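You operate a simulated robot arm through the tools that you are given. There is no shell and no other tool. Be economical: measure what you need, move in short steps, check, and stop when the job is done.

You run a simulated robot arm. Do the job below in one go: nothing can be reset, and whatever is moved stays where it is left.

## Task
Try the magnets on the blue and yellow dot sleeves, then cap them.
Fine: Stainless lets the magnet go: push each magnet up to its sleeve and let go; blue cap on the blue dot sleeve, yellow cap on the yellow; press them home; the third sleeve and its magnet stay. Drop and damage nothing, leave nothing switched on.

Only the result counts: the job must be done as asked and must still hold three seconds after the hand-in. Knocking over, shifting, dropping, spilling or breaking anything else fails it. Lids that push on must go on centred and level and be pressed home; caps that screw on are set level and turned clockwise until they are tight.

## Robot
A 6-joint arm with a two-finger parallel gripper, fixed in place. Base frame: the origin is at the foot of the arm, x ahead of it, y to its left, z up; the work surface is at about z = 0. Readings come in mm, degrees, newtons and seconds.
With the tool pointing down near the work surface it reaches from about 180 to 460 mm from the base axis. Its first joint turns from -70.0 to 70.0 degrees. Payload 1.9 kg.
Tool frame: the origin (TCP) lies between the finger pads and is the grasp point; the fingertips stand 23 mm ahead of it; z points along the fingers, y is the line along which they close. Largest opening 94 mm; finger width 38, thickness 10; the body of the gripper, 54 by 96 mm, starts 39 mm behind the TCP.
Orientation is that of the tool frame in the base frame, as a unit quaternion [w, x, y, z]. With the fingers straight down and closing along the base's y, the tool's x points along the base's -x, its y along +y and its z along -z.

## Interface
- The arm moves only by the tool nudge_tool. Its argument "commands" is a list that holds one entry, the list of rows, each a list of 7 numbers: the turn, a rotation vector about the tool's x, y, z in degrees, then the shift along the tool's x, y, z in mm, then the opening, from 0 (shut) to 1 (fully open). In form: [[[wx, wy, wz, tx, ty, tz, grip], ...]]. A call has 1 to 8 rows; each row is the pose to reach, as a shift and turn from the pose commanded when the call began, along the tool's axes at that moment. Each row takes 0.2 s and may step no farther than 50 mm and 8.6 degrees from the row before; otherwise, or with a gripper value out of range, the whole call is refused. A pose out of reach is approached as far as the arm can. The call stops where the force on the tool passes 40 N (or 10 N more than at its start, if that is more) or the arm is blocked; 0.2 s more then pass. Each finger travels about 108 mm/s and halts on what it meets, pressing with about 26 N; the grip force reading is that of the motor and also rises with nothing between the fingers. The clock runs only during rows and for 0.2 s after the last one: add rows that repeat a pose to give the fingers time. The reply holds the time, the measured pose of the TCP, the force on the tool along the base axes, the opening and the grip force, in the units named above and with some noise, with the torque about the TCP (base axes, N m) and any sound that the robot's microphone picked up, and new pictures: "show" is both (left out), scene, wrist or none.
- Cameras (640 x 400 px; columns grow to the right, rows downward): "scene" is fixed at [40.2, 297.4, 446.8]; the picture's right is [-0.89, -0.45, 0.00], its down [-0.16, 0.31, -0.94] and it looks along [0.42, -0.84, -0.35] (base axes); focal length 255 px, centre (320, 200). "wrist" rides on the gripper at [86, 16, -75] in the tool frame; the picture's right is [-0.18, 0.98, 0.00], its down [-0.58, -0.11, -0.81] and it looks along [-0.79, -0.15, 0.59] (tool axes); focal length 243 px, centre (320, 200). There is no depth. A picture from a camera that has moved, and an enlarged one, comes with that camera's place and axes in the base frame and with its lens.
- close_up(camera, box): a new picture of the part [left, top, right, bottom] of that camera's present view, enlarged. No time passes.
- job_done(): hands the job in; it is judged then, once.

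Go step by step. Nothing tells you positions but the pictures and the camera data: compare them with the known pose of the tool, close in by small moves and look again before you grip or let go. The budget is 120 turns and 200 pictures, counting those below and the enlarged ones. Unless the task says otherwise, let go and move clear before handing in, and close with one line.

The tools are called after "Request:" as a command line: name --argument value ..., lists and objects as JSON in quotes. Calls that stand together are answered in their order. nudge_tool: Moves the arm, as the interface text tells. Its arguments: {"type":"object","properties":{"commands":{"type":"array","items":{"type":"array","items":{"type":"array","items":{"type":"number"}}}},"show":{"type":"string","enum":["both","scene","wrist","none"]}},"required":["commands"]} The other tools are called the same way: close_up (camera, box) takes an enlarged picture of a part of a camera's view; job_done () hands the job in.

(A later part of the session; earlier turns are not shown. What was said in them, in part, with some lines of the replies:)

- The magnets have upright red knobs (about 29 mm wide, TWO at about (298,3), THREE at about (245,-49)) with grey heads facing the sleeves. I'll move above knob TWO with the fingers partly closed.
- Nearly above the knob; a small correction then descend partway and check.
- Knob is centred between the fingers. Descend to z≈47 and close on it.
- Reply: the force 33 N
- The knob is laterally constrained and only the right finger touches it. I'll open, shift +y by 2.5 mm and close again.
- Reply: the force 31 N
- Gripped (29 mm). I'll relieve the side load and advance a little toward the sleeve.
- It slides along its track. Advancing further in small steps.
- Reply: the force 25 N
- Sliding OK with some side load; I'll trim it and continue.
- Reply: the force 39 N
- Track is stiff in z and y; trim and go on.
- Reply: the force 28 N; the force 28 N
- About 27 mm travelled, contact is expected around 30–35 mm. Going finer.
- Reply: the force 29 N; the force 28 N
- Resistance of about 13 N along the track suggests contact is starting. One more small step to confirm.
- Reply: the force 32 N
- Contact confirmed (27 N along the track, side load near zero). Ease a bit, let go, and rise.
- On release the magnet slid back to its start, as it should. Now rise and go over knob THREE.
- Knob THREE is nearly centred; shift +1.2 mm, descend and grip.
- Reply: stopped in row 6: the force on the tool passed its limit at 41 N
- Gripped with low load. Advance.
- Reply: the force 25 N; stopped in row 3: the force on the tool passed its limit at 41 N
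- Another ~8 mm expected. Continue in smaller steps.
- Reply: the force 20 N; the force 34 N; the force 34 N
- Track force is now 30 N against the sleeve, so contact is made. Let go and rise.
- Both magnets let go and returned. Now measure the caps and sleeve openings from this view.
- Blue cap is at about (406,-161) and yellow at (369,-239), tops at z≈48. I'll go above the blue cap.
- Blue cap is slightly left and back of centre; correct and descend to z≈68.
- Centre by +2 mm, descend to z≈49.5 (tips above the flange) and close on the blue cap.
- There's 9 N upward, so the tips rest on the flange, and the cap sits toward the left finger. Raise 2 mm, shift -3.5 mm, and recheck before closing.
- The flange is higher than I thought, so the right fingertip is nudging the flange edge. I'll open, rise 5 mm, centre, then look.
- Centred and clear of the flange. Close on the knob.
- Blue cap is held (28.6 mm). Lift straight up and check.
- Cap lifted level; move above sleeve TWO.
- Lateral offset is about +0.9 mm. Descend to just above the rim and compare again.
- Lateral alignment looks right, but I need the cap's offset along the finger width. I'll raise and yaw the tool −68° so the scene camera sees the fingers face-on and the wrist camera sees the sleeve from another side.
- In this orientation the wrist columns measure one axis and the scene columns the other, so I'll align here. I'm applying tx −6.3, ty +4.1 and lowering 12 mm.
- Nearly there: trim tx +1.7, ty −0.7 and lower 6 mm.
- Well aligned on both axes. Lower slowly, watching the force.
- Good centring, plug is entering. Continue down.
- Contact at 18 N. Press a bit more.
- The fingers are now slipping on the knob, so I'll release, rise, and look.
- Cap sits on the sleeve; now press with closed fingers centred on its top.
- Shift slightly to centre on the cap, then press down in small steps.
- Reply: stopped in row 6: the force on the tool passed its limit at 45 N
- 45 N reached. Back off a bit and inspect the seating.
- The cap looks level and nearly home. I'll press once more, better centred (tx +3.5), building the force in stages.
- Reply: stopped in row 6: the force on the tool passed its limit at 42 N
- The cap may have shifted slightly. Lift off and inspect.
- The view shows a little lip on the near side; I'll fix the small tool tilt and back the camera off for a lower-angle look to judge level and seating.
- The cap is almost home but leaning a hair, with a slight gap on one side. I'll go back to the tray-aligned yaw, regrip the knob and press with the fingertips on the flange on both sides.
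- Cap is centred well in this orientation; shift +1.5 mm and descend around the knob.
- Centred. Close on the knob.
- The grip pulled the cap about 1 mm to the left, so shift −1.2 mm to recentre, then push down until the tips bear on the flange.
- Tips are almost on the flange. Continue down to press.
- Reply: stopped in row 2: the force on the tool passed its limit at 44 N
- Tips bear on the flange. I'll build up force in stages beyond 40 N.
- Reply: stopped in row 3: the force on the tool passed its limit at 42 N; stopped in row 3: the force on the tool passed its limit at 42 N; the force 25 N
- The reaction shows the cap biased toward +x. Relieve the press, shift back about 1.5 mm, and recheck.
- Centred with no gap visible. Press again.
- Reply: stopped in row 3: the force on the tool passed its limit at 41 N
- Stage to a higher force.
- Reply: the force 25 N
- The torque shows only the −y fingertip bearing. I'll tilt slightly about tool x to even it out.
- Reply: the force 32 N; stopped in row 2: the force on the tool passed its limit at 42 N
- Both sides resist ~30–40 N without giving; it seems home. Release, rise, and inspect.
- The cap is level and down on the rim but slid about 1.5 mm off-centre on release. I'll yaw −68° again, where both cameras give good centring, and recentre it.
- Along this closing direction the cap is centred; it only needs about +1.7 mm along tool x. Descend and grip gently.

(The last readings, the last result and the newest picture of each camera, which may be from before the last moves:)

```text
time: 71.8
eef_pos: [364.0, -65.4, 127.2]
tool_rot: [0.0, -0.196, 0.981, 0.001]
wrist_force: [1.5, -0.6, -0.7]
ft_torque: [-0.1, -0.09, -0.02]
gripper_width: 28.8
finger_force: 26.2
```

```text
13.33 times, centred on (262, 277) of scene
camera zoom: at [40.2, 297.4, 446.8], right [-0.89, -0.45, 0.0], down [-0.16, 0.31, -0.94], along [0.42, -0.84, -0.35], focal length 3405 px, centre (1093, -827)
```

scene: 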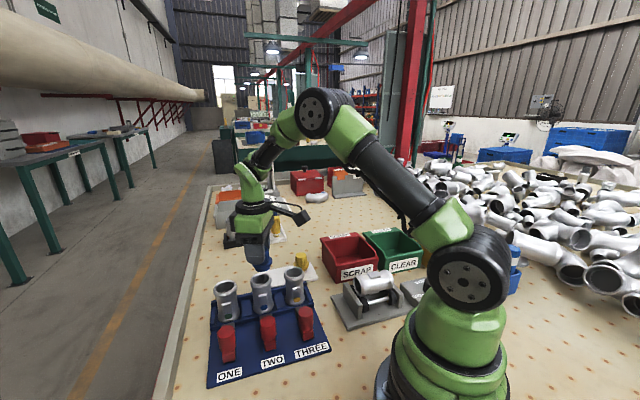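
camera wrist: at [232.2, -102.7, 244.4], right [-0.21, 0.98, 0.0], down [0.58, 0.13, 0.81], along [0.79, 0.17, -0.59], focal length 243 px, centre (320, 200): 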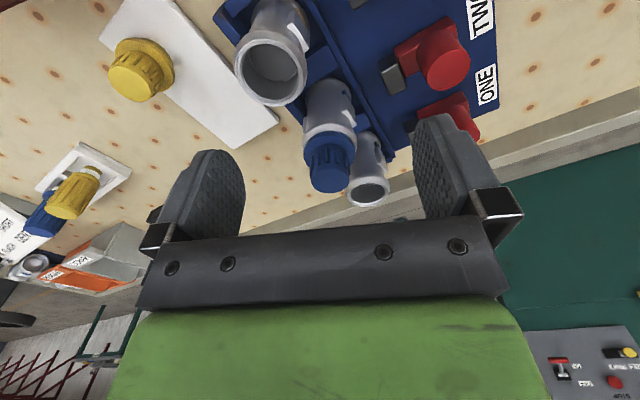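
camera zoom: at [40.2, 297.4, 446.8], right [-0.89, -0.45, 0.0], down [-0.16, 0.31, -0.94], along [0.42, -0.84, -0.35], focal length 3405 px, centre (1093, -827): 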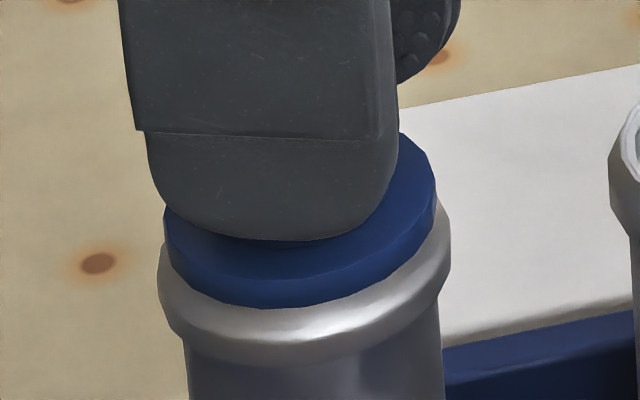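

Request:
nudge_tool --commands '[[[0, 0, 0, 0.3, -0.8, 0, 0.2], [0, 0, 0, 0.3, -0.8, 1.5, 0.2], [0, 0, 0, 0.3, -0.8, 1.5, 0.2]]]' --show "none"

Request:
close_up --camera "wrist" --box '[220, 40, 420, 200]'

Request:
close_up --camera "scene" --box '[247, 262, 277, 292]'

```text
time: 72.6
eef_pos: [365.8, -65.8, 124.9]
tool_rot: [0.0, -0.196, 0.981, 0.001]
wrist_force: [-3.7, -0.9, 13.2]
ft_torque: [-0.08, -0.1, -0.06]
gripper_width: 28.4
finger_force: 25.6
```

```text
2.50 times, centred on (320, 120) of wrist
camera zoom: at [279.1, -83.4, 200.5], right [-0.21, 0.98, 0.0], down [0.58, 0.12, 0.81], along [0.79, 0.17, -0.59], focal length 606 px, centre (320, 400)
```

zoom: 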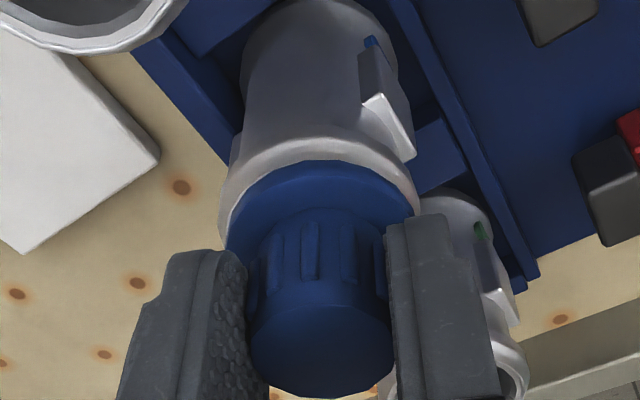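

```text
13.33 times, centred on (262, 277) of scene
camera zoom: at [40.2, 297.4, 446.8], right [-0.89, -0.45, 0.0], down [-0.16, 0.31, -0.94], along [0.42, -0.84, -0.35], focal length 3405 px, centre (1093, -827)
```

zoom: 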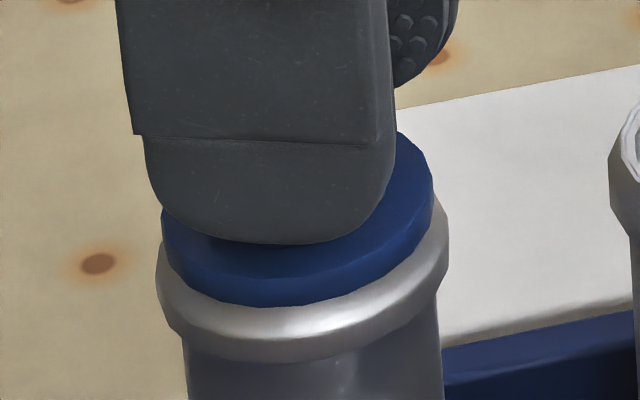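

Request:
nudge_tool --commands '[[[0, 0, 0, 0.7, -0.6, -0.5, 0.2], [0, 0, 0, 0.7, -0.6, 0.5, 0.2], [0, 0, 0, 0.7, -0.6, 2, 0.2], [0, 0, 0, 0.7, -0.6, 2, 0.2]]]' --show "none"

Request:
close_up --camera "wrist" --box '[220, 40, 420, 200]'

Request:
close_up --camera "scene" --box '[247, 262, 277, 292]'

```text
time: 73.6
eef_pos: [365.6, -65.3, 122.9]
tool_rot: [-0.001, -0.196, 0.981, 0.001]
wrist_force: [0.9, -1.5, 11.6]
ft_torque: [-0.07, -0.27, -0.02]
gripper_width: 28.6
finger_force: 25.9
```

```text
2.50 times, centred on (320, 120) of wrist
camera zoom: at [278.5, -84.2, 198.4], right [-0.21, 0.98, 0.0], down [0.58, 0.12, 0.81], along [0.79, 0.17, -0.59], focal length 606 px, centre (320, 400)
```

zoom: 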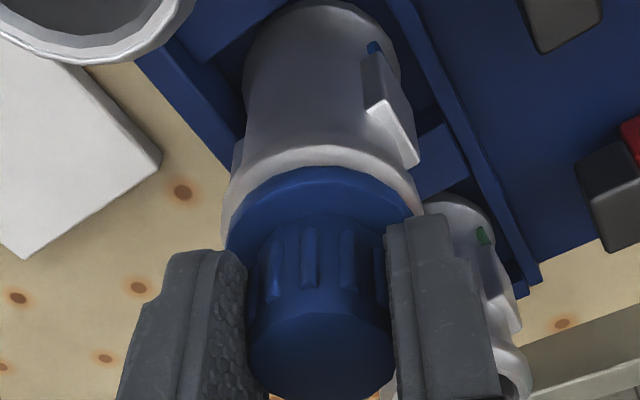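

```text
13.33 times, centred on (262, 277) of scene
camera zoom: at [40.2, 297.4, 446.8], right [-0.89, -0.45, 0.0], down [-0.16, 0.31, -0.94], along [0.42, -0.84, -0.35], focal length 3405 px, centre (1093, -827)
```

zoom: 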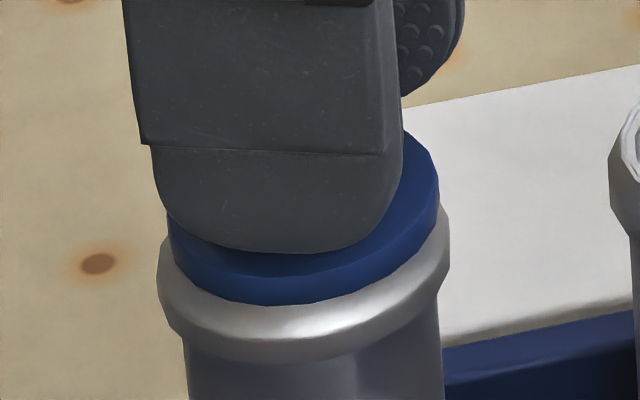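

Centred on both axes. Push down a little more (fingers slide to the flange), keeping under 40 N.

Request:
nudge_tool --commands '[[[0, 0, 0, 0, 0, 1.5, 0.2], [0, 0, 0, 0, 0, 3, 0.2], [0, 0, 0, 0, 0, 4, 0.2], [0, 0, 0, 0, 0, 5, 0.2]]]' --show "none"

Request:
close_up --camera "scene" --box '[247, 262, 277, 292]'

```text
time: 74.6
eef_pos: [365.6, -65.4, 118.0]
tool_rot: [0.0, -0.196, 0.981, 0.001]
wrist_force: [3.2, 3.1, 12.3]
ft_torque: [0.2, -0.19, -0.03]
gripper_width: 28.7
finger_force: 25.7
```

```text
13.33 times, centred on (262, 277) of scene
camera zoom: at [40.2, 297.4, 446.8], right [-0.89, -0.45, 0.0], down [-0.16, 0.31, -0.94], along [0.42, -0.84, -0.35], focal length 3405 px, centre (1093, -827)
```

zoom: 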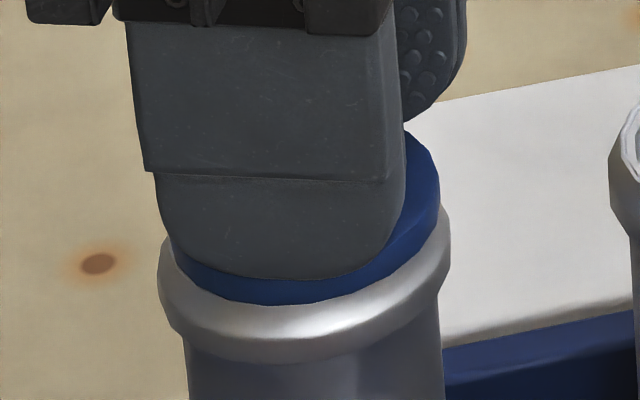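

Request:
nudge_tool --commands '[[[0, 0, 0, 0, 0, 0.7, 0.2], [0, 0, 0, 0, 0, 1.4, 0.2], [0, 0, 0, 0, 0, 2, 0.2]]]' --show "none"

Request:
close_up --camera "scene" --box '[247, 262, 277, 292]'

Request:
close_up --camera "wrist" --box '[220, 40, 420, 200]'

```text
time: 75.4
eef_pos: [365.0, -67.0, 116.1]
tool_rot: [0.001, -0.196, 0.981, 0.001]
wrist_force: [-3.1, 3.6, 28.7]
ft_torque: [0.04, -0.07, 0.03]
gripper_width: 28.9
finger_force: 25.8
```

```text
13.33 times, centred on (262, 277) of scene
camera zoom: at [40.1, 297.5, 446.8], right [-0.89, -0.45, 0.0], down [-0.15, 0.31, -0.94], along [0.42, -0.84, -0.35], focal length 3405 px, centre (1093, -827)
```

zoom: 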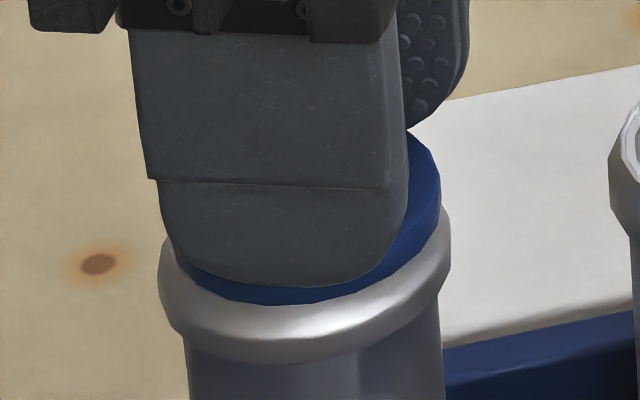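

```text
2.50 times, centred on (320, 120) of wrist
camera zoom: at [278.3, -84.5, 191.9], right [-0.21, 0.98, 0.0], down [0.58, 0.12, 0.81], along [0.79, 0.17, -0.59], focal length 606 px, centre (320, 400)
```

zoom: 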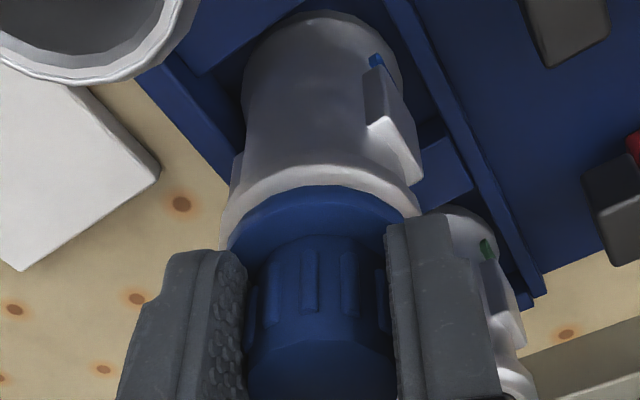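

Balanced load (29 N, near-zero torque). Push a bit more in stages.

Request:
nudge_tool --commands '[[[0, 0, 0, 0, 0, 0.3, 0.2], [0, 0, 0, 0, 0, 0.5, 0.2]]]' --show "none"

```text
time: 75.8
eef_pos: [365.3, -66.7, 116.9]
tool_rot: [-0.001, -0.196, 0.981, 0.001]
wrist_force: [-2.3, 0.5, 6.8]
ft_torque: [-0.08, 0.1, -0.02]
gripper_width: 28.7
finger_force: 26.1
stopped in row 2: the force on the tool passed its limit at 42 N (the readings are from after the stop); the commanded pose is now the measured one
```

Pressed balanced to 42 N. Check centring, then open slowly.

Request:
nudge_tool --commands '[[[0, 0, 0, 0, 0, -0.4, 0.28], [0, 0, 0, 0, 0, -0.4, 0.31], [0, 0, 0, 0, 0, -0.4, 0.35], [0, 0, 0, 0, 0, -0.4, 0.45], [0, 0, 0, 0, 0, -0.4, 0.5]]]' --show "none"

Request:
close_up --camera "scene" --box '[247, 262, 277, 292]'

Request:
close_up --camera "wrist" --box '[220, 40, 420, 200]'

```text
time: 77.0
eef_pos: [366.0, -66.4, 116.1]
tool_rot: [-0.001, -0.196, 0.981, 0.001]
wrist_force: [0.2, 1.0, 5.4]
ft_torque: [-0.13, -0.06, 0.02]
gripper_width: 46.4
finger_force: 0.2
```

```text
13.33 times, centred on (262, 277) of scene
camera zoom: at [40.2, 297.4, 446.8], right [-0.89, -0.45, 0.0], down [-0.16, 0.31, -0.94], along [0.42, -0.84, -0.35], focal length 3405 px, centre (1093, -827)
```

zoom: 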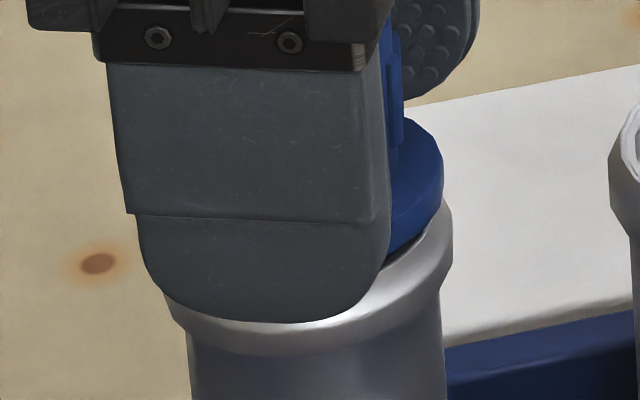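

```text
2.50 times, centred on (320, 120) of wrist
camera zoom: at [278.8, -84.6, 191.9], right [-0.21, 0.98, 0.0], down [0.58, 0.12, 0.81], along [0.79, 0.17, -0.59], focal length 606 px, centre (320, 400)
```

zoom: 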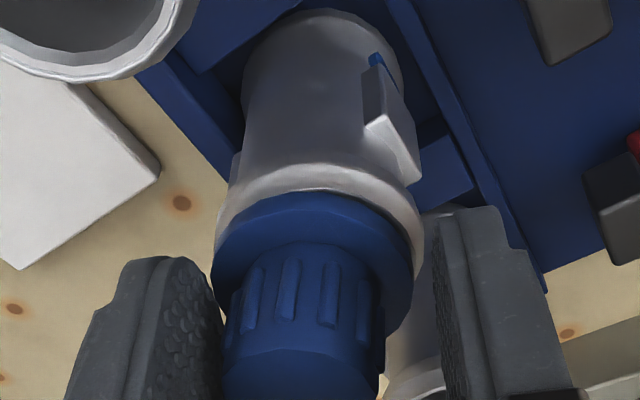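

The open fingertips dragged the flange. Raise straight up and look.

Request:
nudge_tool --commands '[[[0, 0, 0, 0, 0, -4, 0.5], [0, 0, 0, 0, 0, -25, 0.55], [0, 0, 0, 0, 0, -50, 0.65], [0, 0, 0, 0, 0, -50, 0.65]]]' --show "none"

Request:
close_up --camera "scene" --box '[247, 262, 277, 292]'

Request:
close_up --camera "wrist" --box '[260, 30, 380, 130]'

```text
time: 78.0
eef_pos: [364.2, -67.1, 166.9]
tool_rot: [0.0, -0.196, 0.981, 0.0]
wrist_force: [0.7, -0.1, -0.2]
ft_torque: [-0.01, 0.02, 0.01]
gripper_width: 60.9
finger_force: 0.1
```

```text
13.33 times, centred on (262, 277) of scene
camera zoom: at [40.2, 297.4, 446.8], right [-0.89, -0.45, 0.0], down [-0.16, 0.31, -0.94], along [0.42, -0.84, -0.35], focal length 3405 px, centre (1093, -827)
```

zoom: 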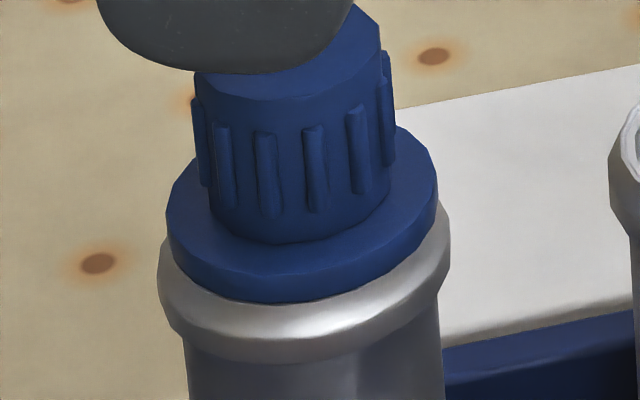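

```text
4.00 times, centred on (320, 80) of wrist
camera zoom: at [278.1, -84.7, 243.1], right [-0.21, 0.98, 0.0], down [0.58, 0.12, 0.81], along [0.79, 0.17, -0.59], focal length 970 px, centre (320, 680)
```

zoom: 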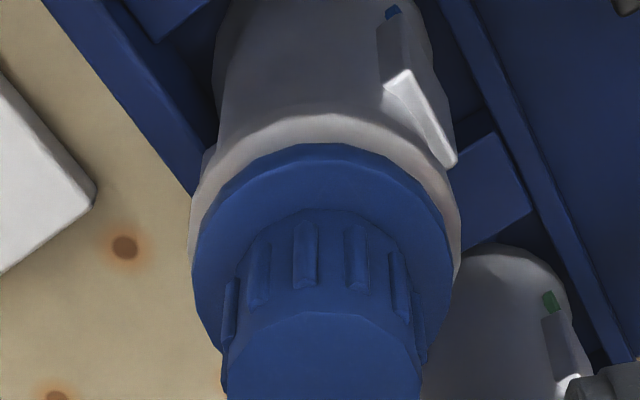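

Now the cap is centred within ~0.4 mm and level. One gentle, centred press on its top to make sure it's down.

Request:
nudge_tool --commands '[[[0, 0, 0, 0, 1.5, 0, 0.3], [0, 0, 0, 0, 1.5, 0, 0], [0, 0, 0, 0, 1.5, 0, 0], [0, 0, 0, 0, 1.5, 10, 0], [0, 0, 0, 0, 1.5, 19, 0], [0, 0, 0, 0, 1.5, 21, 0], [0, 0, 0, 0, 1.5, 22, 0]]]' --show "none"

Request:
close_up --camera "scene" --box '[247, 262, 277, 292]'

Request:
close_up --camera "wrist" --box '[220, 40, 420, 200]'

```text
time: 79.6
eef_pos: [364.6, -64.9, 144.4]
tool_rot: [0.0, -0.195, 0.981, 0.0]
wrist_force: [-1.3, -0.3, 1.8]
ft_torque: [0.0, 0.06, -0.01]
gripper_width: 0.0
finger_force: 26.7
```

```text
13.33 times, centred on (262, 277) of scene
camera zoom: at [40.2, 297.4, 446.8], right [-0.89, -0.45, 0.0], down [-0.16, 0.31, -0.94], along [0.42, -0.84, -0.35], focal length 3405 px, centre (1093, -827)
```

zoom: 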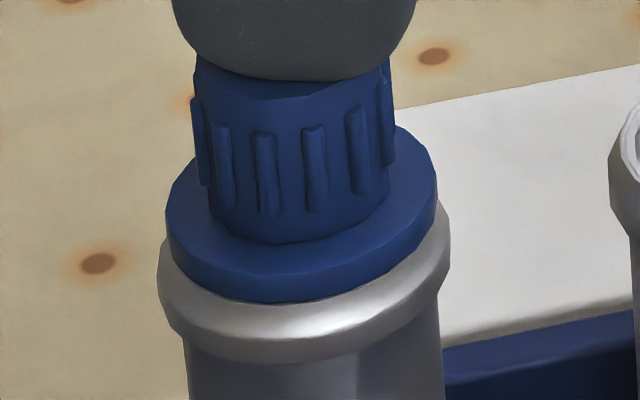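

```text
2.50 times, centred on (320, 120) of wrist
camera zoom: at [278.1, -83.5, 220.2], right [-0.21, 0.98, 0.0], down [0.58, 0.12, 0.81], along [0.79, 0.17, -0.59], focal length 606 px, centre (320, 400)
```

zoom: 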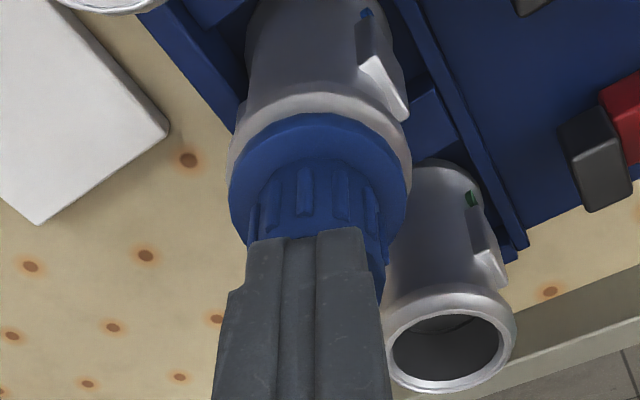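

Contact just starting, well centred. Press ~2.5 mm further.

Request:
nudge_tool --commands '[[[0, 0, 0, 0, 0, 1, 0], [0, 0, 0, 0, 0, 1.8, 0], [0, 0, 0, 0, 0, 2.4, 0]]]' --show "none"

Request:
close_up --camera "scene" --box '[247, 262, 277, 292]'

```text
time: 80.4
eef_pos: [364.5, -66.0, 144.8]
tool_rot: [0.002, -0.194, 0.981, 0.0]
wrist_force: [-0.7, -0.1, 6.2]
ft_torque: [-0.01, 0.04, 0.02]
gripper_width: 0.1
finger_force: 25.7
stopped in row 3: the force on the tool passed its limit at 43 N (the readings are from after the stop); the commanded pose is now the measured one
```

```text
13.33 times, centred on (262, 277) of scene
camera zoom: at [40.2, 297.4, 446.8], right [-0.89, -0.45, 0.0], down [-0.16, 0.31, -0.94], along [0.42, -0.84, -0.35], focal length 3405 px, centre (1093, -827)
```

zoom: 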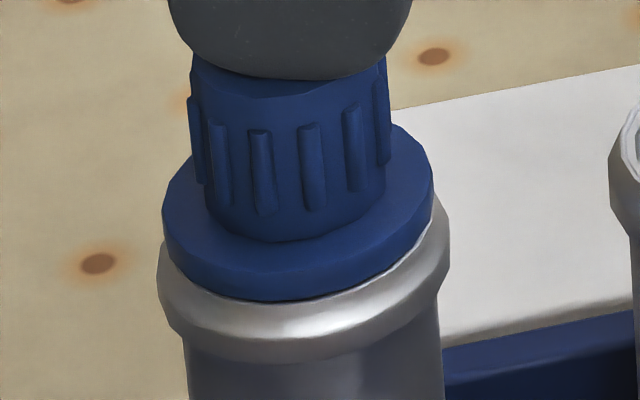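

43 N centrally with no more travel: it's home. Lift straight off.

Request:
nudge_tool --commands '[[[0, 0, 0, 0, 0, -3, 0], [0, 0, 0, 0, 0, -25, 0], [0, 0, 0, 0, 0, -60, 0.3], [0, 0, 0, 0, 0, -60, 0.5]]]' --show "none"

Request:
close_up --camera "scene" --box '[247, 262, 277, 292]'

Request:
close_up --camera "wrist" --box '[260, 10, 380, 110]'

```text
time: 81.4
eef_pos: [365.1, -64.6, 203.7]
tool_rot: [0.002, -0.195, 0.981, 0.0]
wrist_force: [0.7, -0.1, 0.1]
ft_torque: [0.01, 0.01, -0.02]
gripper_width: 47.0
finger_force: 0.0
```

```text
13.33 times, centred on (262, 277) of scene
camera zoom: at [40.2, 297.4, 446.8], right [-0.89, -0.45, 0.0], down [-0.16, 0.31, -0.94], along [0.42, -0.84, -0.35], focal length 3405 px, centre (1093, -827)
```

zoom: 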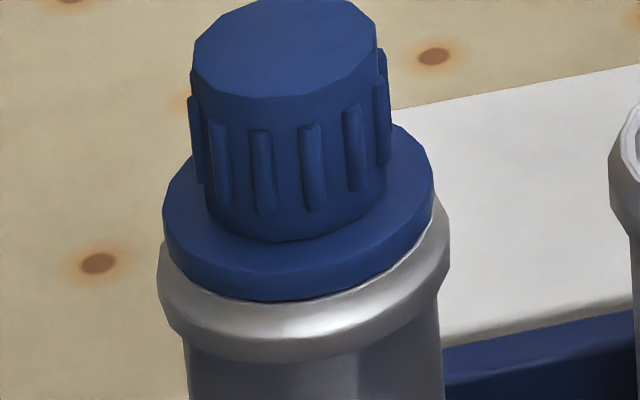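

```text
4.00 times, centred on (320, 60) of wrist
camera zoom: at [278.8, -82.4, 279.5], right [-0.21, 0.98, 0.0], down [0.58, 0.12, 0.81], along [0.79, 0.17, -0.59], focal length 970 px, centre (320, 760)
```

zoom: 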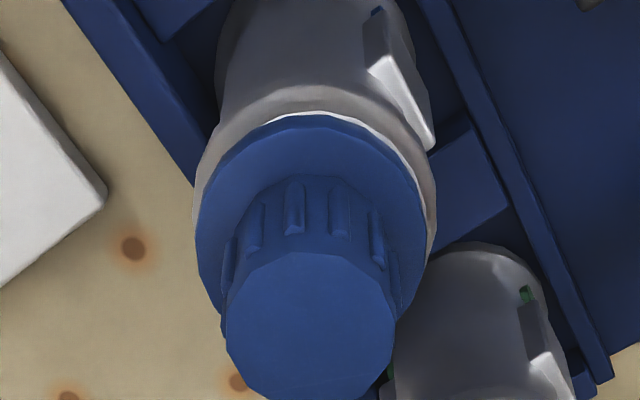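

Blue cap is on, level and down. Now the yellow cap: move above it, at about (365,-233).

Request:
nudge_tool --commands '[[[0, 0.22, 0, 16, -39, 0, 0.65], [0, 0.22, 0, 32, -78, 0, 0.65], [0, 0.22, 0, 48, -117, 0, 0.65], [0, 0.22, 0, 64.2, -156, 0, 0.65], [0, 0.22, 0, 64.2, -156, 45, 0.65], [0, 0.22, 0, 64.2, -156, 85, 0.65], [0, 0.22, 0, 64.2, -156, 85, 0.65]]]' --show "wrist"

Request:
close_up --camera "scene" --box '[260, 220, 350, 290]'

```text
time: 83.0
eef_pos: [366.6, -234.6, 119.3]
tool_rot: [0.0, -0.195, 0.981, 0.001]
wrist_force: [0.6, -0.2, 0.7]
ft_torque: [0.03, -0.01, 0.0]
gripper_width: 60.9
finger_force: 0.0
camera wrist: at [280.3, -252.8, 194.9], right [-0.21, 0.98, 0.0], down [0.58, 0.12, 0.81], along [0.79, 0.17, -0.59], focal length 243 px, centre (320, 200)
```

wrist: 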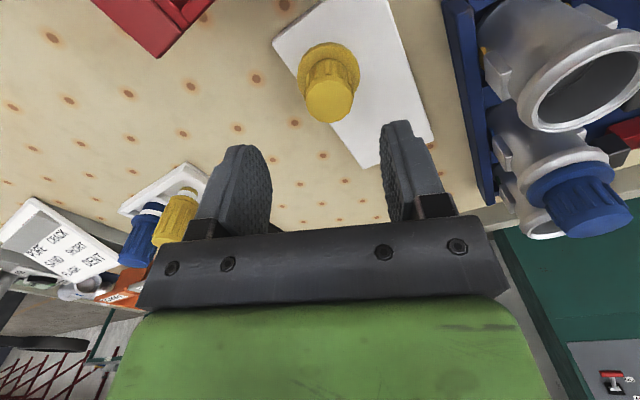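

```text
5.71 times, centred on (305, 255) of scene
camera zoom: at [40.2, 297.4, 446.8], right [-0.89, -0.45, 0.0], down [-0.16, 0.31, -0.94], along [0.42, -0.84, -0.35], focal length 1459 px, centre (406, -114)
```

zoom: 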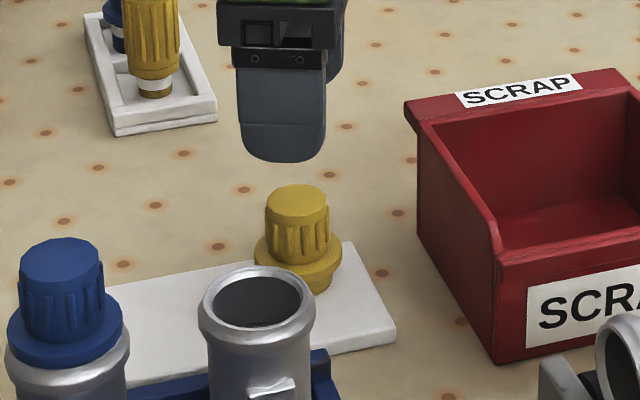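

Yellow cap is about +6.5 mm in y and +3 mm in x from the tool. Correct and lower to z≈85.

Request:
nudge_tool --commands '[[[0, 0, 0, 3.2, 6.5, 0, 0.65], [0, 0, 0, 3.2, 6.5, 18, 0.65], [0, 0, 0, 3.2, 6.5, 35, 0.65], [0, 0, 0, 3.2, 6.5, 35, 0.65]]]' --show "none"

Request:
close_up --camera "wrist" --box '[220, 40, 420, 200]'

Request:
close_up --camera "scene" --box '[260, 240, 340, 290]'

```text
time: 84.0
eef_pos: [361.3, -232.1, 85.2]
tool_rot: [0.0, -0.195, 0.981, 0.0]
wrist_force: [0.4, -0.6, 0.3]
ft_torque: [-0.01, 0.0, 0.0]
gripper_width: 61.2
finger_force: 0.1
```

```text
2.50 times, centred on (320, 120) of wrist
camera zoom: at [274.7, -248.4, 159.6], right [-0.21, 0.98, 0.0], down [0.58, 0.12, 0.81], along [0.79, 0.17, -0.59], focal length 606 px, centre (320, 400)
```

zoom: 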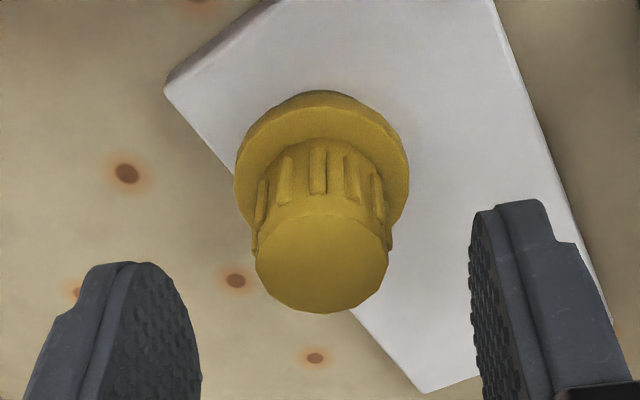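

```text
8.00 times, centred on (300, 265) of scene
camera zoom: at [40.2, 297.4, 446.8], right [-0.89, -0.45, 0.0], down [-0.16, 0.31, -0.94], along [0.42, -0.84, -0.35], focal length 2043 px, centre (480, -320)
```

zoom: 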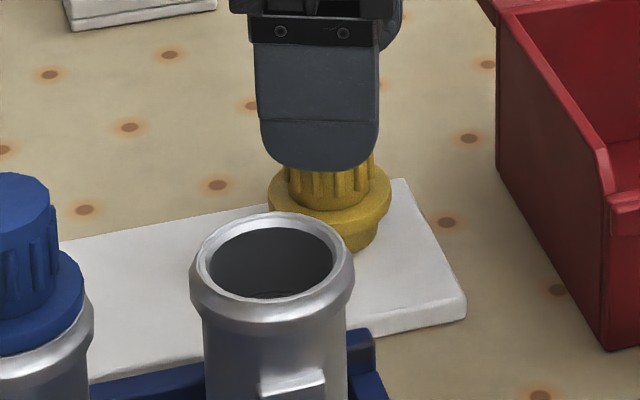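

Trim (tx −1.5, ty +1.4), lower to z≈57.5, and close on the knob.

Request:
nudge_tool --commands '[[[0, 0, 0, -1.5, 1.4, 14, 0.65], [0, 0, 0, -1.5, 1.4, 27.5, 0.6], [0, 0, 0, -1.5, 1.4, 27.5, 0.45], [0, 0, 0, -1.5, 1.4, 27.5, 0.35], [0, 0, 0, -1.5, 1.4, 27.5, 0.2], [0, 0, 0, -1.5, 1.4, 27.5, 0.2], [0, 0, 0, -1.5, 1.4, 27.5, 0.2]]]' --show "none"

Request:
close_up --camera "wrist" --box '[220, 40, 420, 200]'

Request:
close_up --camera "scene" --box '[260, 240, 340, 290]'

```text
time: 85.6
eef_pos: [362.2, -227.9, 56.2]
tool_rot: [0.0, -0.195, 0.981, -0.001]
wrist_force: [0.0, -0.6, 0.3]
ft_torque: [0.03, 0.0, 0.0]
gripper_width: 28.3
finger_force: 26.2
```

```text
2.50 times, centred on (320, 120) of wrist
camera zoom: at [275.7, -245.6, 131.9], right [-0.21, 0.98, 0.0], down [0.58, 0.12, 0.81], along [0.79, 0.17, -0.59], focal length 606 px, centre (320, 400)
```

zoom: 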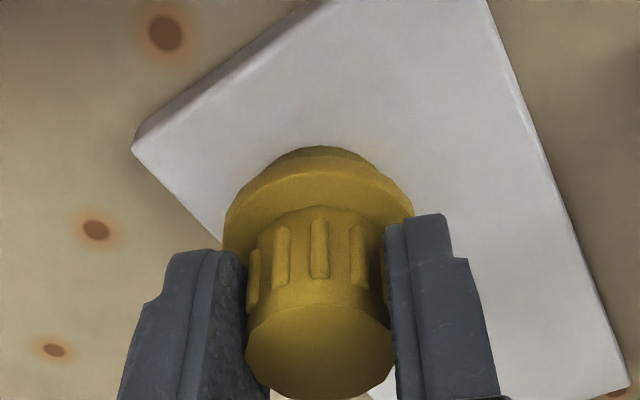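

```text
8.00 times, centred on (300, 265) of scene
camera zoom: at [40.2, 297.4, 446.8], right [-0.89, -0.45, 0.0], down [-0.16, 0.31, -0.94], along [0.42, -0.84, -0.35], focal length 2043 px, centre (480, -320)
```

zoom: 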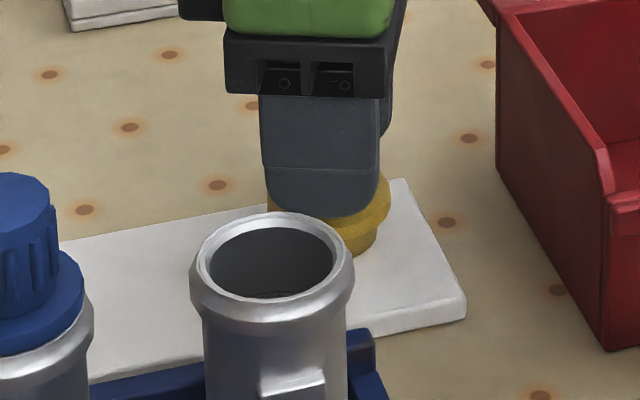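

Yellow cap held (28.3 mm). Lift and carry above sleeve THREE.

Request:
nudge_tool --commands '[[[0, 0, 0, 0, 0, -15, 0.2], [0, 0, 0, 0, 0, -55, 0.2], [0, 0, 0, 0, 0, -103, 0.2], [0, 0, 0, 0, 40, -103, 0.2], [0, 0, 0, 0.3, 80, -103, 0.2], [0, 0, 0, 0.6, 119.8, -103, 0.2], [0, 0, 0, 0.6, 119.8, -103, 0.2]]]' --show "none"

Request:
close_up --camera "wrist" --box '[220, 40, 420, 200]'

Request:
close_up --camera "scene" --box '[250, 230, 330, 300]'

```text
time: 87.2
eef_pos: [313.5, -117.7, 159.4]
tool_rot: [0.0, -0.195, 0.981, 0.0]
wrist_force: [0.3, 0.5, -0.9]
ft_torque: [0.01, 0.0, 0.04]
gripper_width: 28.1
finger_force: 26.0
```

```text
2.50 times, centred on (320, 120) of wrist
camera zoom: at [227.4, -135.4, 234.7], right [-0.21, 0.98, 0.0], down [0.58, 0.12, 0.81], along [0.79, 0.17, -0.59], focal length 606 px, centre (320, 400)
```

zoom: 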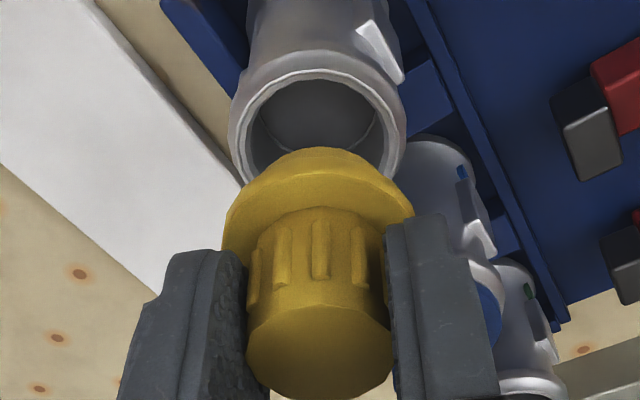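

```text
5.71 times, centred on (290, 265) of scene
camera zoom: at [40.2, 297.4, 446.8], right [-0.89, -0.45, 0.0], down [-0.16, 0.31, -0.94], along [0.42, -0.84, -0.35], focal length 1459 px, centre (491, -171)
```

zoom: 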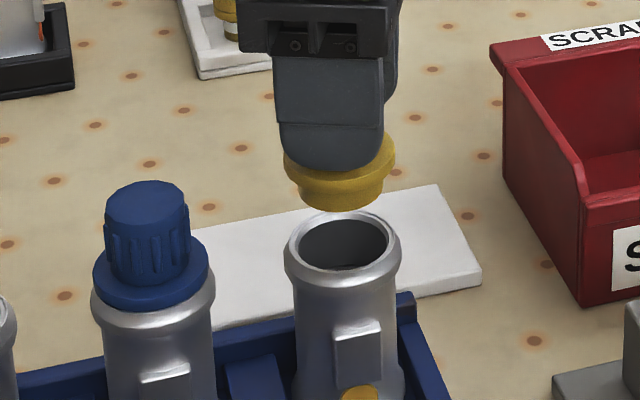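

Excellent alignment already. Lower 18 mm and recheck.

Request:
nudge_tool --commands '[[[0, 0, 0, -0.2, -0.3, 9, 0.2], [0, 0, 0, -0.2, -0.3, 18, 0.2], [0, 0, 0, -0.2, -0.3, 18, 0.2]]]' --show "none"

Request:
close_up --camera "wrist" --box '[220, 40, 420, 200]'

Request:
close_up --camera "scene" --box '[270, 250, 320, 300]'

```text
time: 88.0
eef_pos: [315.3, -117.6, 142.9]
tool_rot: [0.001, -0.195, 0.981, 0.0]
wrist_force: [1.2, -0.6, -0.8]
ft_torque: [-0.01, 0.04, 0.01]
gripper_width: 28.5
finger_force: 25.9
```

```text
2.50 times, centred on (320, 120) of wrist
camera zoom: at [228.3, -135.3, 217.3], right [-0.21, 0.98, 0.0], down [0.58, 0.12, 0.81], along [0.79, 0.17, -0.59], focal length 606 px, centre (320, 400)
```

zoom: 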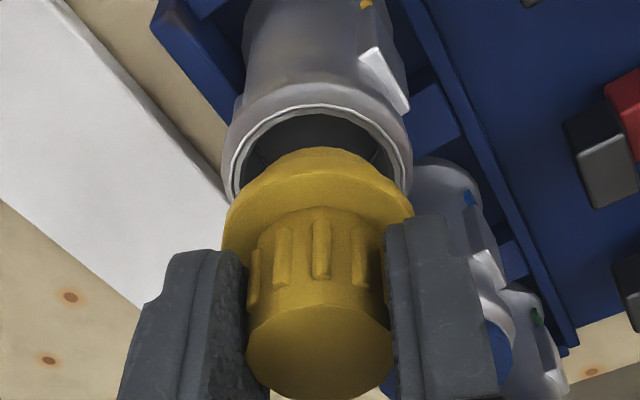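

```text
8.00 times, centred on (295, 275) of scene
camera zoom: at [40.2, 297.4, 446.8], right [-0.89, -0.45, 0.0], down [-0.16, 0.31, -0.94], along [0.42, -0.84, -0.35], focal length 2043 px, centre (520, -400)
```

zoom: 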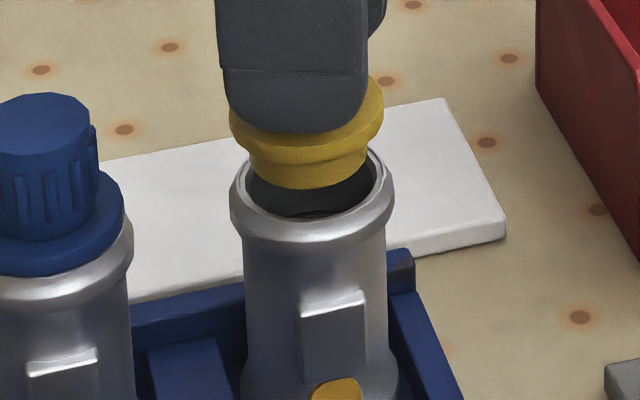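

Request:
nudge_tool --commands '[[[0, 0, 0, 0.9, -0.1, 0, 0.2], [0, 0, 0, 0.9, -0.1, 4, 0.2], [0, 0, 0, 0.9, -0.1, 8, 0.2], [0, 0, 0, 0.9, -0.1, 8, 0.2]]]' --show "none"

Request:
close_up --camera "wrist" --box '[220, 40, 420, 200]'

Request:
close_up --camera "scene" --box '[270, 250, 320, 300]'

```text
time: 89.0
eef_pos: [315.7, -118.4, 134.4]
tool_rot: [-0.001, -0.196, 0.981, 0.0]
wrist_force: [0.5, 0.3, -0.4]
ft_torque: [0.01, 0.03, -0.02]
gripper_width: 28.1
finger_force: 25.7
```

```text
2.50 times, centred on (320, 120) of wrist
camera zoom: at [228.1, -135.5, 209.1], right [-0.21, 0.98, 0.0], down [0.58, 0.12, 0.81], along [0.79, 0.17, -0.59], focal length 606 px, centre (320, 400)
```

zoom: 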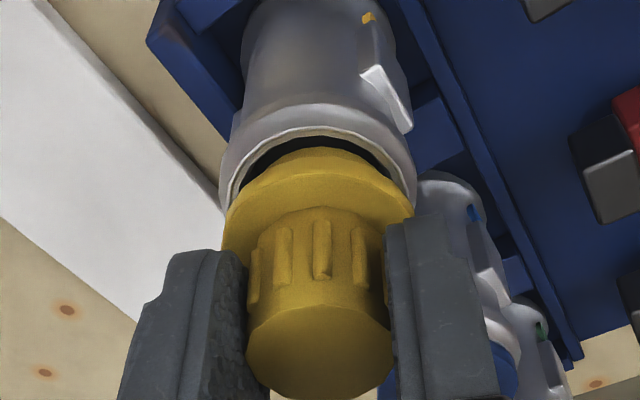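

```text
8.00 times, centred on (295, 275) of scene
camera zoom: at [40.2, 297.4, 446.8], right [-0.89, -0.45, 0.0], down [-0.16, 0.31, -0.94], along [0.42, -0.84, -0.35], focal length 2043 px, centre (520, -400)
```

zoom: 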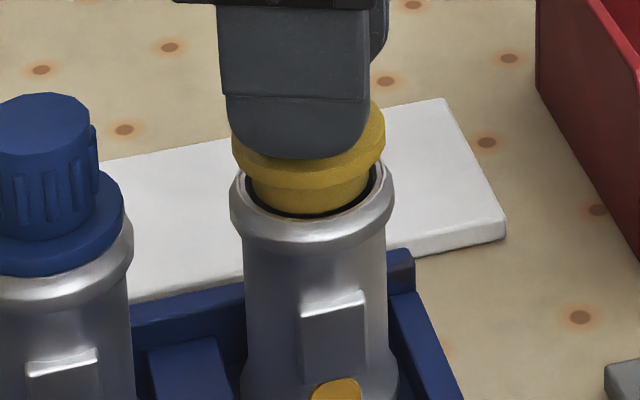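

Request:
nudge_tool --commands '[[[0, 0, 0, 0.3, 0, 2, 0.2], [0, 0, 0, 0.3, 0, 4, 0.2], [0, 0, 0, 0.3, 0, 6, 0.2], [0, 0, 0, 0.3, 0, 6, 0.2]]]' --show "none"

Request:
close_up --camera "wrist" --box '[220, 40, 420, 200]'

Request:
close_up --camera "scene" --box '[270, 250, 320, 300]'

```text
time: 90.0
eef_pos: [315.1, -117.9, 128.0]
tool_rot: [0.0, -0.195, 0.981, 0.0]
wrist_force: [0.1, 0.6, 0.2]
ft_torque: [0.03, -0.02, -0.02]
gripper_width: 28.5
finger_force: 25.7
```

```text
2.50 times, centred on (320, 120) of wrist
camera zoom: at [227.9, -135.9, 202.7], right [-0.21, 0.98, 0.0], down [0.58, 0.12, 0.81], along [0.79, 0.17, -0.59], focal length 606 px, centre (320, 400)
```

zoom: 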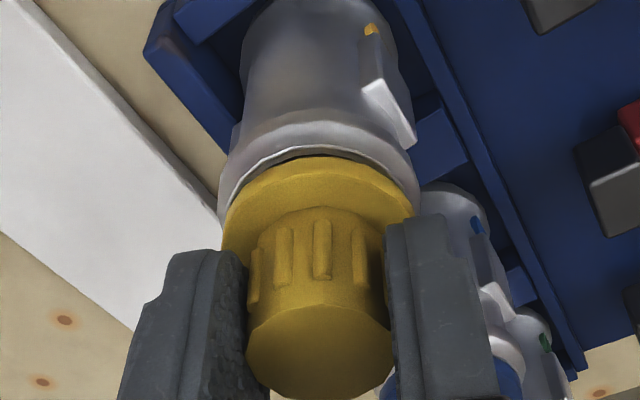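

```text
8.00 times, centred on (295, 275) of scene
camera zoom: at [40.2, 297.4, 446.8], right [-0.89, -0.45, 0.0], down [-0.16, 0.31, -0.94], along [0.42, -0.84, -0.35], focal length 2043 px, centre (520, -400)
```

zoom: 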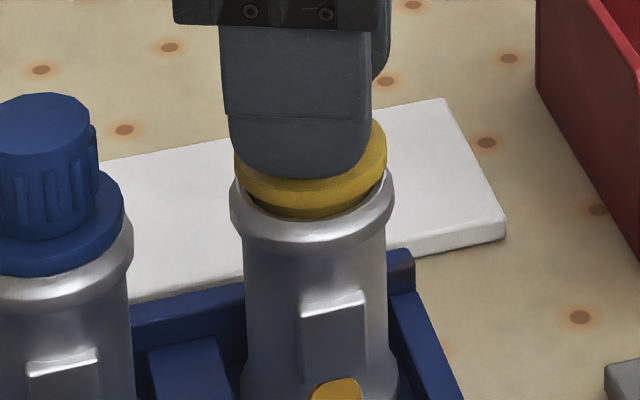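

Well centred. Continue down until it bears.

Request:
nudge_tool --commands '[[[0, 0, 0, 0.2, 0, 1.5, 0.2], [0, 0, 0, 0.2, 0, 3, 0.2], [0, 0, 0, 0.2, 0, 4, 0.2], [0, 0, 0, 0.2, 0, 5, 0.2], [0, 0, 0, 0.2, 0, 6, 0.2], [0, 0, 0, 0.2, 0, 7, 0.2]]]' --show "none"

Request:
close_up --camera "scene" --box '[277, 257, 307, 287]'

Request:
close_up --camera "wrist" --box '[220, 40, 420, 200]'

```text
time: 91.4
eef_pos: [313.8, -117.8, 120.5]
tool_rot: [0.0, -0.195, 0.981, -0.001]
wrist_force: [-0.1, -0.8, 18.3]
ft_torque: [0.03, -0.06, 0.1]
gripper_width: 28.5
finger_force: 25.8
```

```text
13.33 times, centred on (292, 272) of scene
camera zoom: at [40.2, 297.5, 446.8], right [-0.89, -0.45, 0.0], down [-0.16, 0.31, -0.94], along [0.42, -0.84, -0.35], focal length 3405 px, centre (693, -760)
```

zoom: 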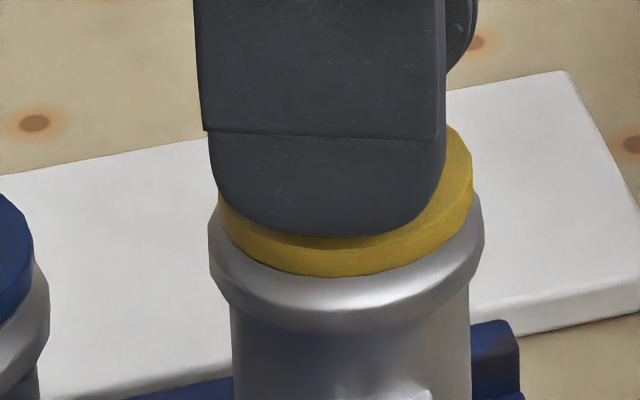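

```text
2.50 times, centred on (320, 120) of wrist
camera zoom: at [228.0, -136.0, 195.9], right [-0.21, 0.98, 0.0], down [0.58, 0.12, 0.81], along [0.79, 0.17, -0.59], focal length 606 px, centre (320, 400)
```

zoom: 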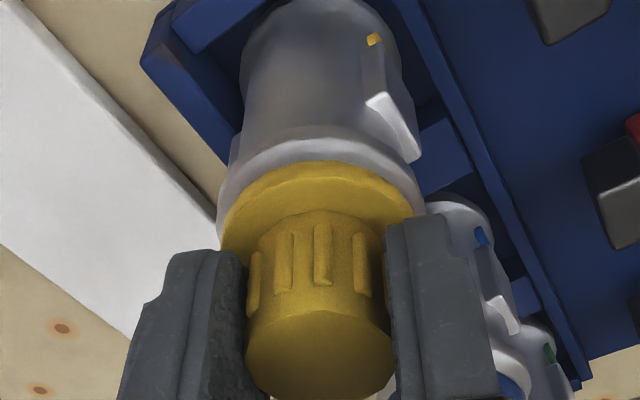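

Seated and centred (18 N, near-zero torque). Ease and open carefully, then rise.

Request:
nudge_tool --commands '[[[0, 0, 0, 0, 0, -1.5, 0.2], [0, 0, 0, 0, 0, -1.5, 0.33], [0, 0, 0, 0, 0, -1.5, 0.42], [0, 0, 0, 0, 0, -1.5, 0.5], [0, 0, 0, 0, 0, -20, 0.5], [0, 0, 0, 0, 0, -46, 0.5], [0, 0, 0, 0, 0, -46, 0.5]]]' --show "none"

Request:
close_up --camera "scene" --box '[277, 257, 307, 287]'

Request:
close_up --camera "wrist" --box '[260, 30, 380, 130]'

```text
time: 93.0
eef_pos: [312.7, -117.9, 168.3]
tool_rot: [0.0, -0.195, 0.981, 0.001]
wrist_force: [-0.8, 0.6, 0.3]
ft_torque: [-0.01, -0.01, 0.01]
gripper_width: 46.9
finger_force: 0.1
```

```text
13.33 times, centred on (292, 272) of scene
camera zoom: at [40.2, 297.4, 446.8], right [-0.89, -0.45, 0.0], down [-0.16, 0.31, -0.94], along [0.42, -0.84, -0.35], focal length 3405 px, centre (693, -760)
```

zoom: 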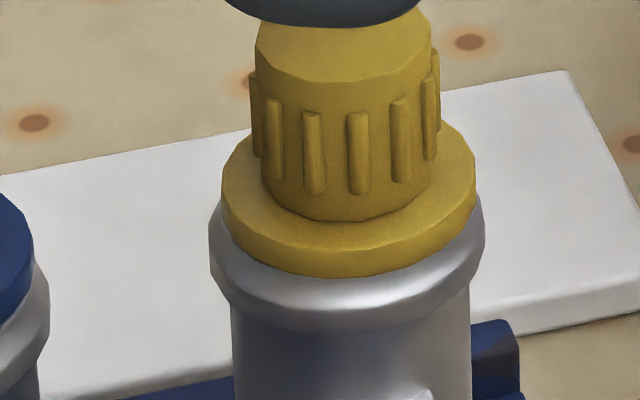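

```text
4.00 times, centred on (320, 80) of wrist
camera zoom: at [225.8, -136.5, 242.7], right [-0.21, 0.98, 0.0], down [0.58, 0.12, 0.81], along [0.79, 0.17, -0.59], focal length 970 px, centre (320, 680)
```

zoom: 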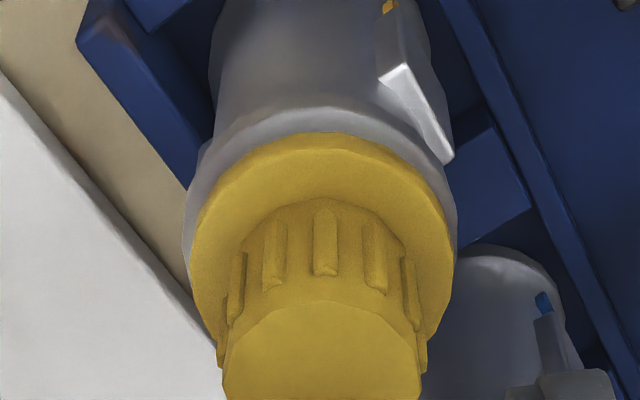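

Centred and level. Now press on top with closed fingers.

Request:
nudge_tool --commands '[[[0, 0, 0, 1, 1.4, 0, 0.25], [0, 0, 0, 1, 1.4, 0, 0], [0, 0, 0, 1, 1.4, 0, 0], [0, 0, 0, 1, 1.4, 12, 0], [0, 0, 0, 1, 1.4, 21, 0], [0, 0, 0, 1, 1.4, 23, 0], [0, 0, 0, 1, 1.4, 23, 0]]]' --show "none"

Request:
close_up --camera "wrist" --box '[220, 40, 420, 200]'

Request:
close_up --camera "scene" --box '[277, 257, 307, 287]'

```text
time: 94.8
eef_pos: [312.3, -119.0, 144.7]
tool_rot: [0.002, -0.195, 0.981, 0.0]
wrist_force: [-3.8, 0.1, 12.2]
ft_torque: [-0.02, 0.2, -0.02]
gripper_width: 0.0
finger_force: 25.9
stopped in row 7: the force on the tool passed its limit at 41 N (the readings are from after the stop); the commanded pose is now the measured one
```

```text
2.50 times, centred on (320, 120) of wrist
camera zoom: at [225.5, -135.9, 219.8], right [-0.21, 0.98, 0.0], down [0.58, 0.12, 0.81], along [0.79, 0.17, -0.59], focal length 606 px, centre (320, 400)
```

zoom: 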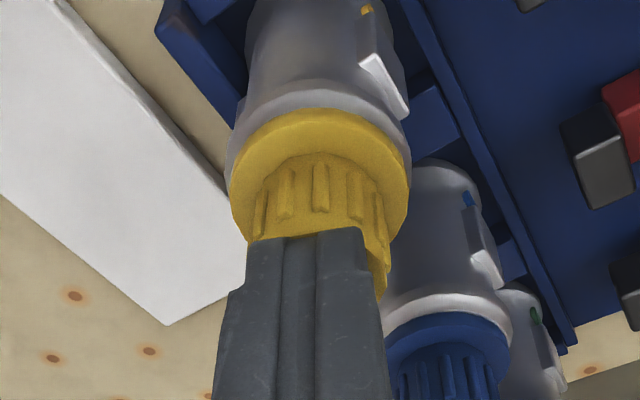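

```text
13.33 times, centred on (292, 272) of scene
camera zoom: at [40.2, 297.4, 446.8], right [-0.89, -0.45, 0.0], down [-0.16, 0.31, -0.94], along [0.42, -0.84, -0.35], focal length 3405 px, centre (693, -760)
```

zoom: 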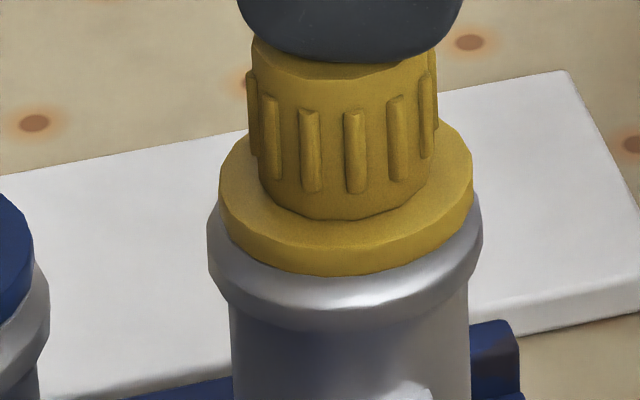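

Pressed at 41 N with no further travel; still centred. Lift straight off and clear, then check everything.

Request:
nudge_tool --commands '[[[0, 0, 0, 0, 0, -3, 0], [0, 0, 0, 0, 0, -25, 0], [0, 0, 0, 0, 0, -65, 0], [0, 0, 0, 40, 0, -90, 0.3], [0, 0, 0, 80, 0, -115, 0.5], [0, 0, 0, 80, 0, -115, 0.5]]]' --show "scene"

Request:
close_up --camera "scene" --box '[277, 257, 307, 287]'

Request:
close_up --camera "scene" --box '[200, 240, 340, 390]'

Request:
close_up --camera "wrist" --box '[240, 50, 440, 220]'

```text
time: 96.2
eef_pos: [237.0, -147.9, 257.8]
tool_rot: [0.0, -0.195, 0.981, -0.001]
wrist_force: [0.1, 0.0, 0.1]
ft_torque: [0.03, -0.01, 0.01]
gripper_width: 46.9
finger_force: 0.2
```

scene: 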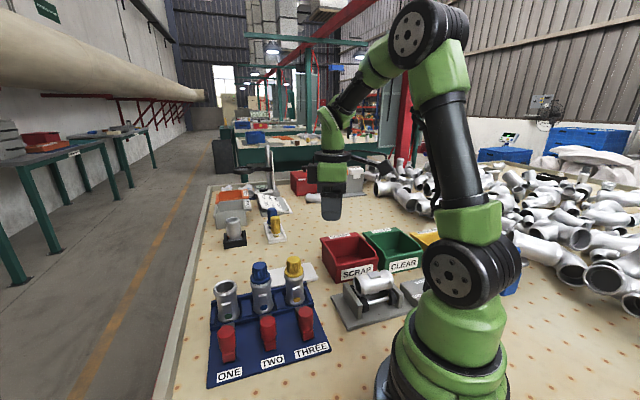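

```text
13.33 times, centred on (292, 272) of scene
camera zoom: at [40.2, 297.4, 446.8], right [-0.89, -0.45, 0.0], down [-0.16, 0.31, -0.94], along [0.42, -0.84, -0.35], focal length 3405 px, centre (693, -760)
```

zoom: 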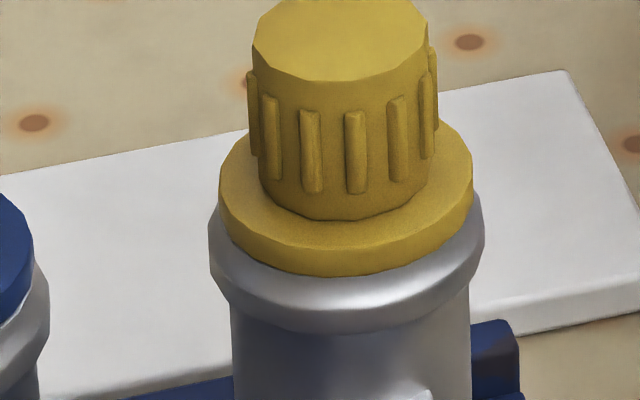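

```text
2.67 times, centred on (270, 315) of scene
camera zoom: at [40.2, 297.4, 446.8], right [-0.89, -0.45, 0.0], down [-0.16, 0.31, -0.94], along [0.42, -0.84, -0.35], focal length 681 px, centre (453, -107)
```

zoom: 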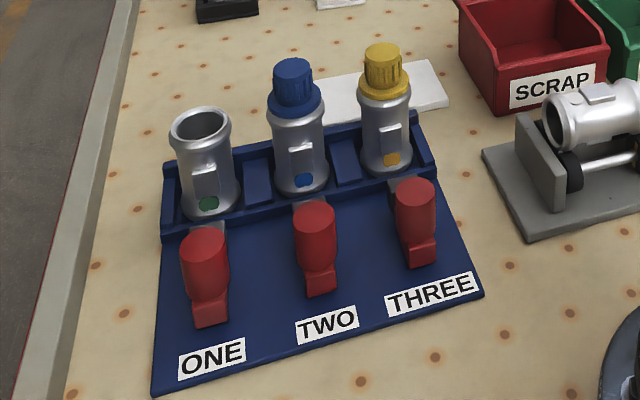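

```text
2.35 times, centred on (340, 135) of wrist
camera zoom: at [150.4, -165.8, 333.4], right [-0.21, 0.98, 0.0], down [0.58, 0.12, 0.81], along [0.79, 0.17, -0.59], focal length 571 px, centre (273, 353)
```

zoom: 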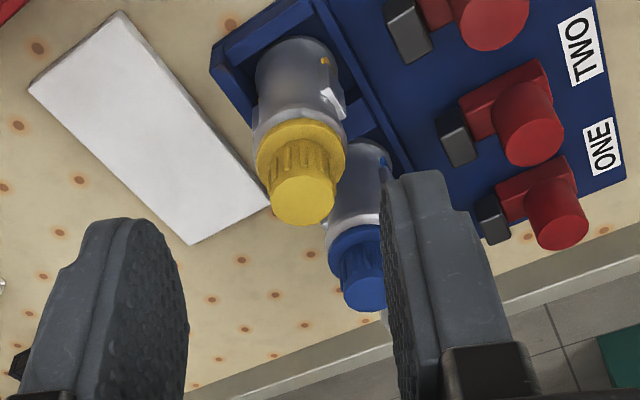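

Yellow looks perfectly seated. I'll take one close comparison of the blue cap.

Request:
close_up --camera "scene" --box '[247, 252, 307, 297]'

```text
8.89 times, centred on (277, 274) of scene
camera zoom: at [40.2, 297.4, 446.8], right [-0.89, -0.45, 0.0], down [-0.16, 0.31, -0.94], along [0.42, -0.84, -0.35], focal length 2270 px, centre (702, -462)
```

zoom: 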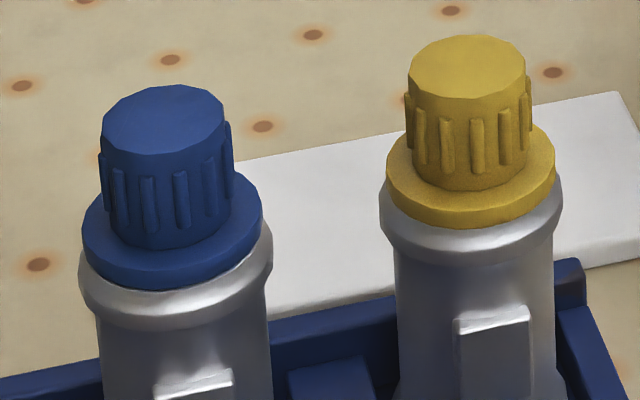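

Request:
job_done

```text
The job is handed in.
```

I pushed the TWO and THREE magnets up to their sleeves and let go; both slid back, as stainless should. The blue cap is on sleeve TWO and the yellow on THREE, both level and pressed to about 40 N until they went no further. Blue sits just under 1 mm off-centre. I left sleeve ONE and its magnet alone.
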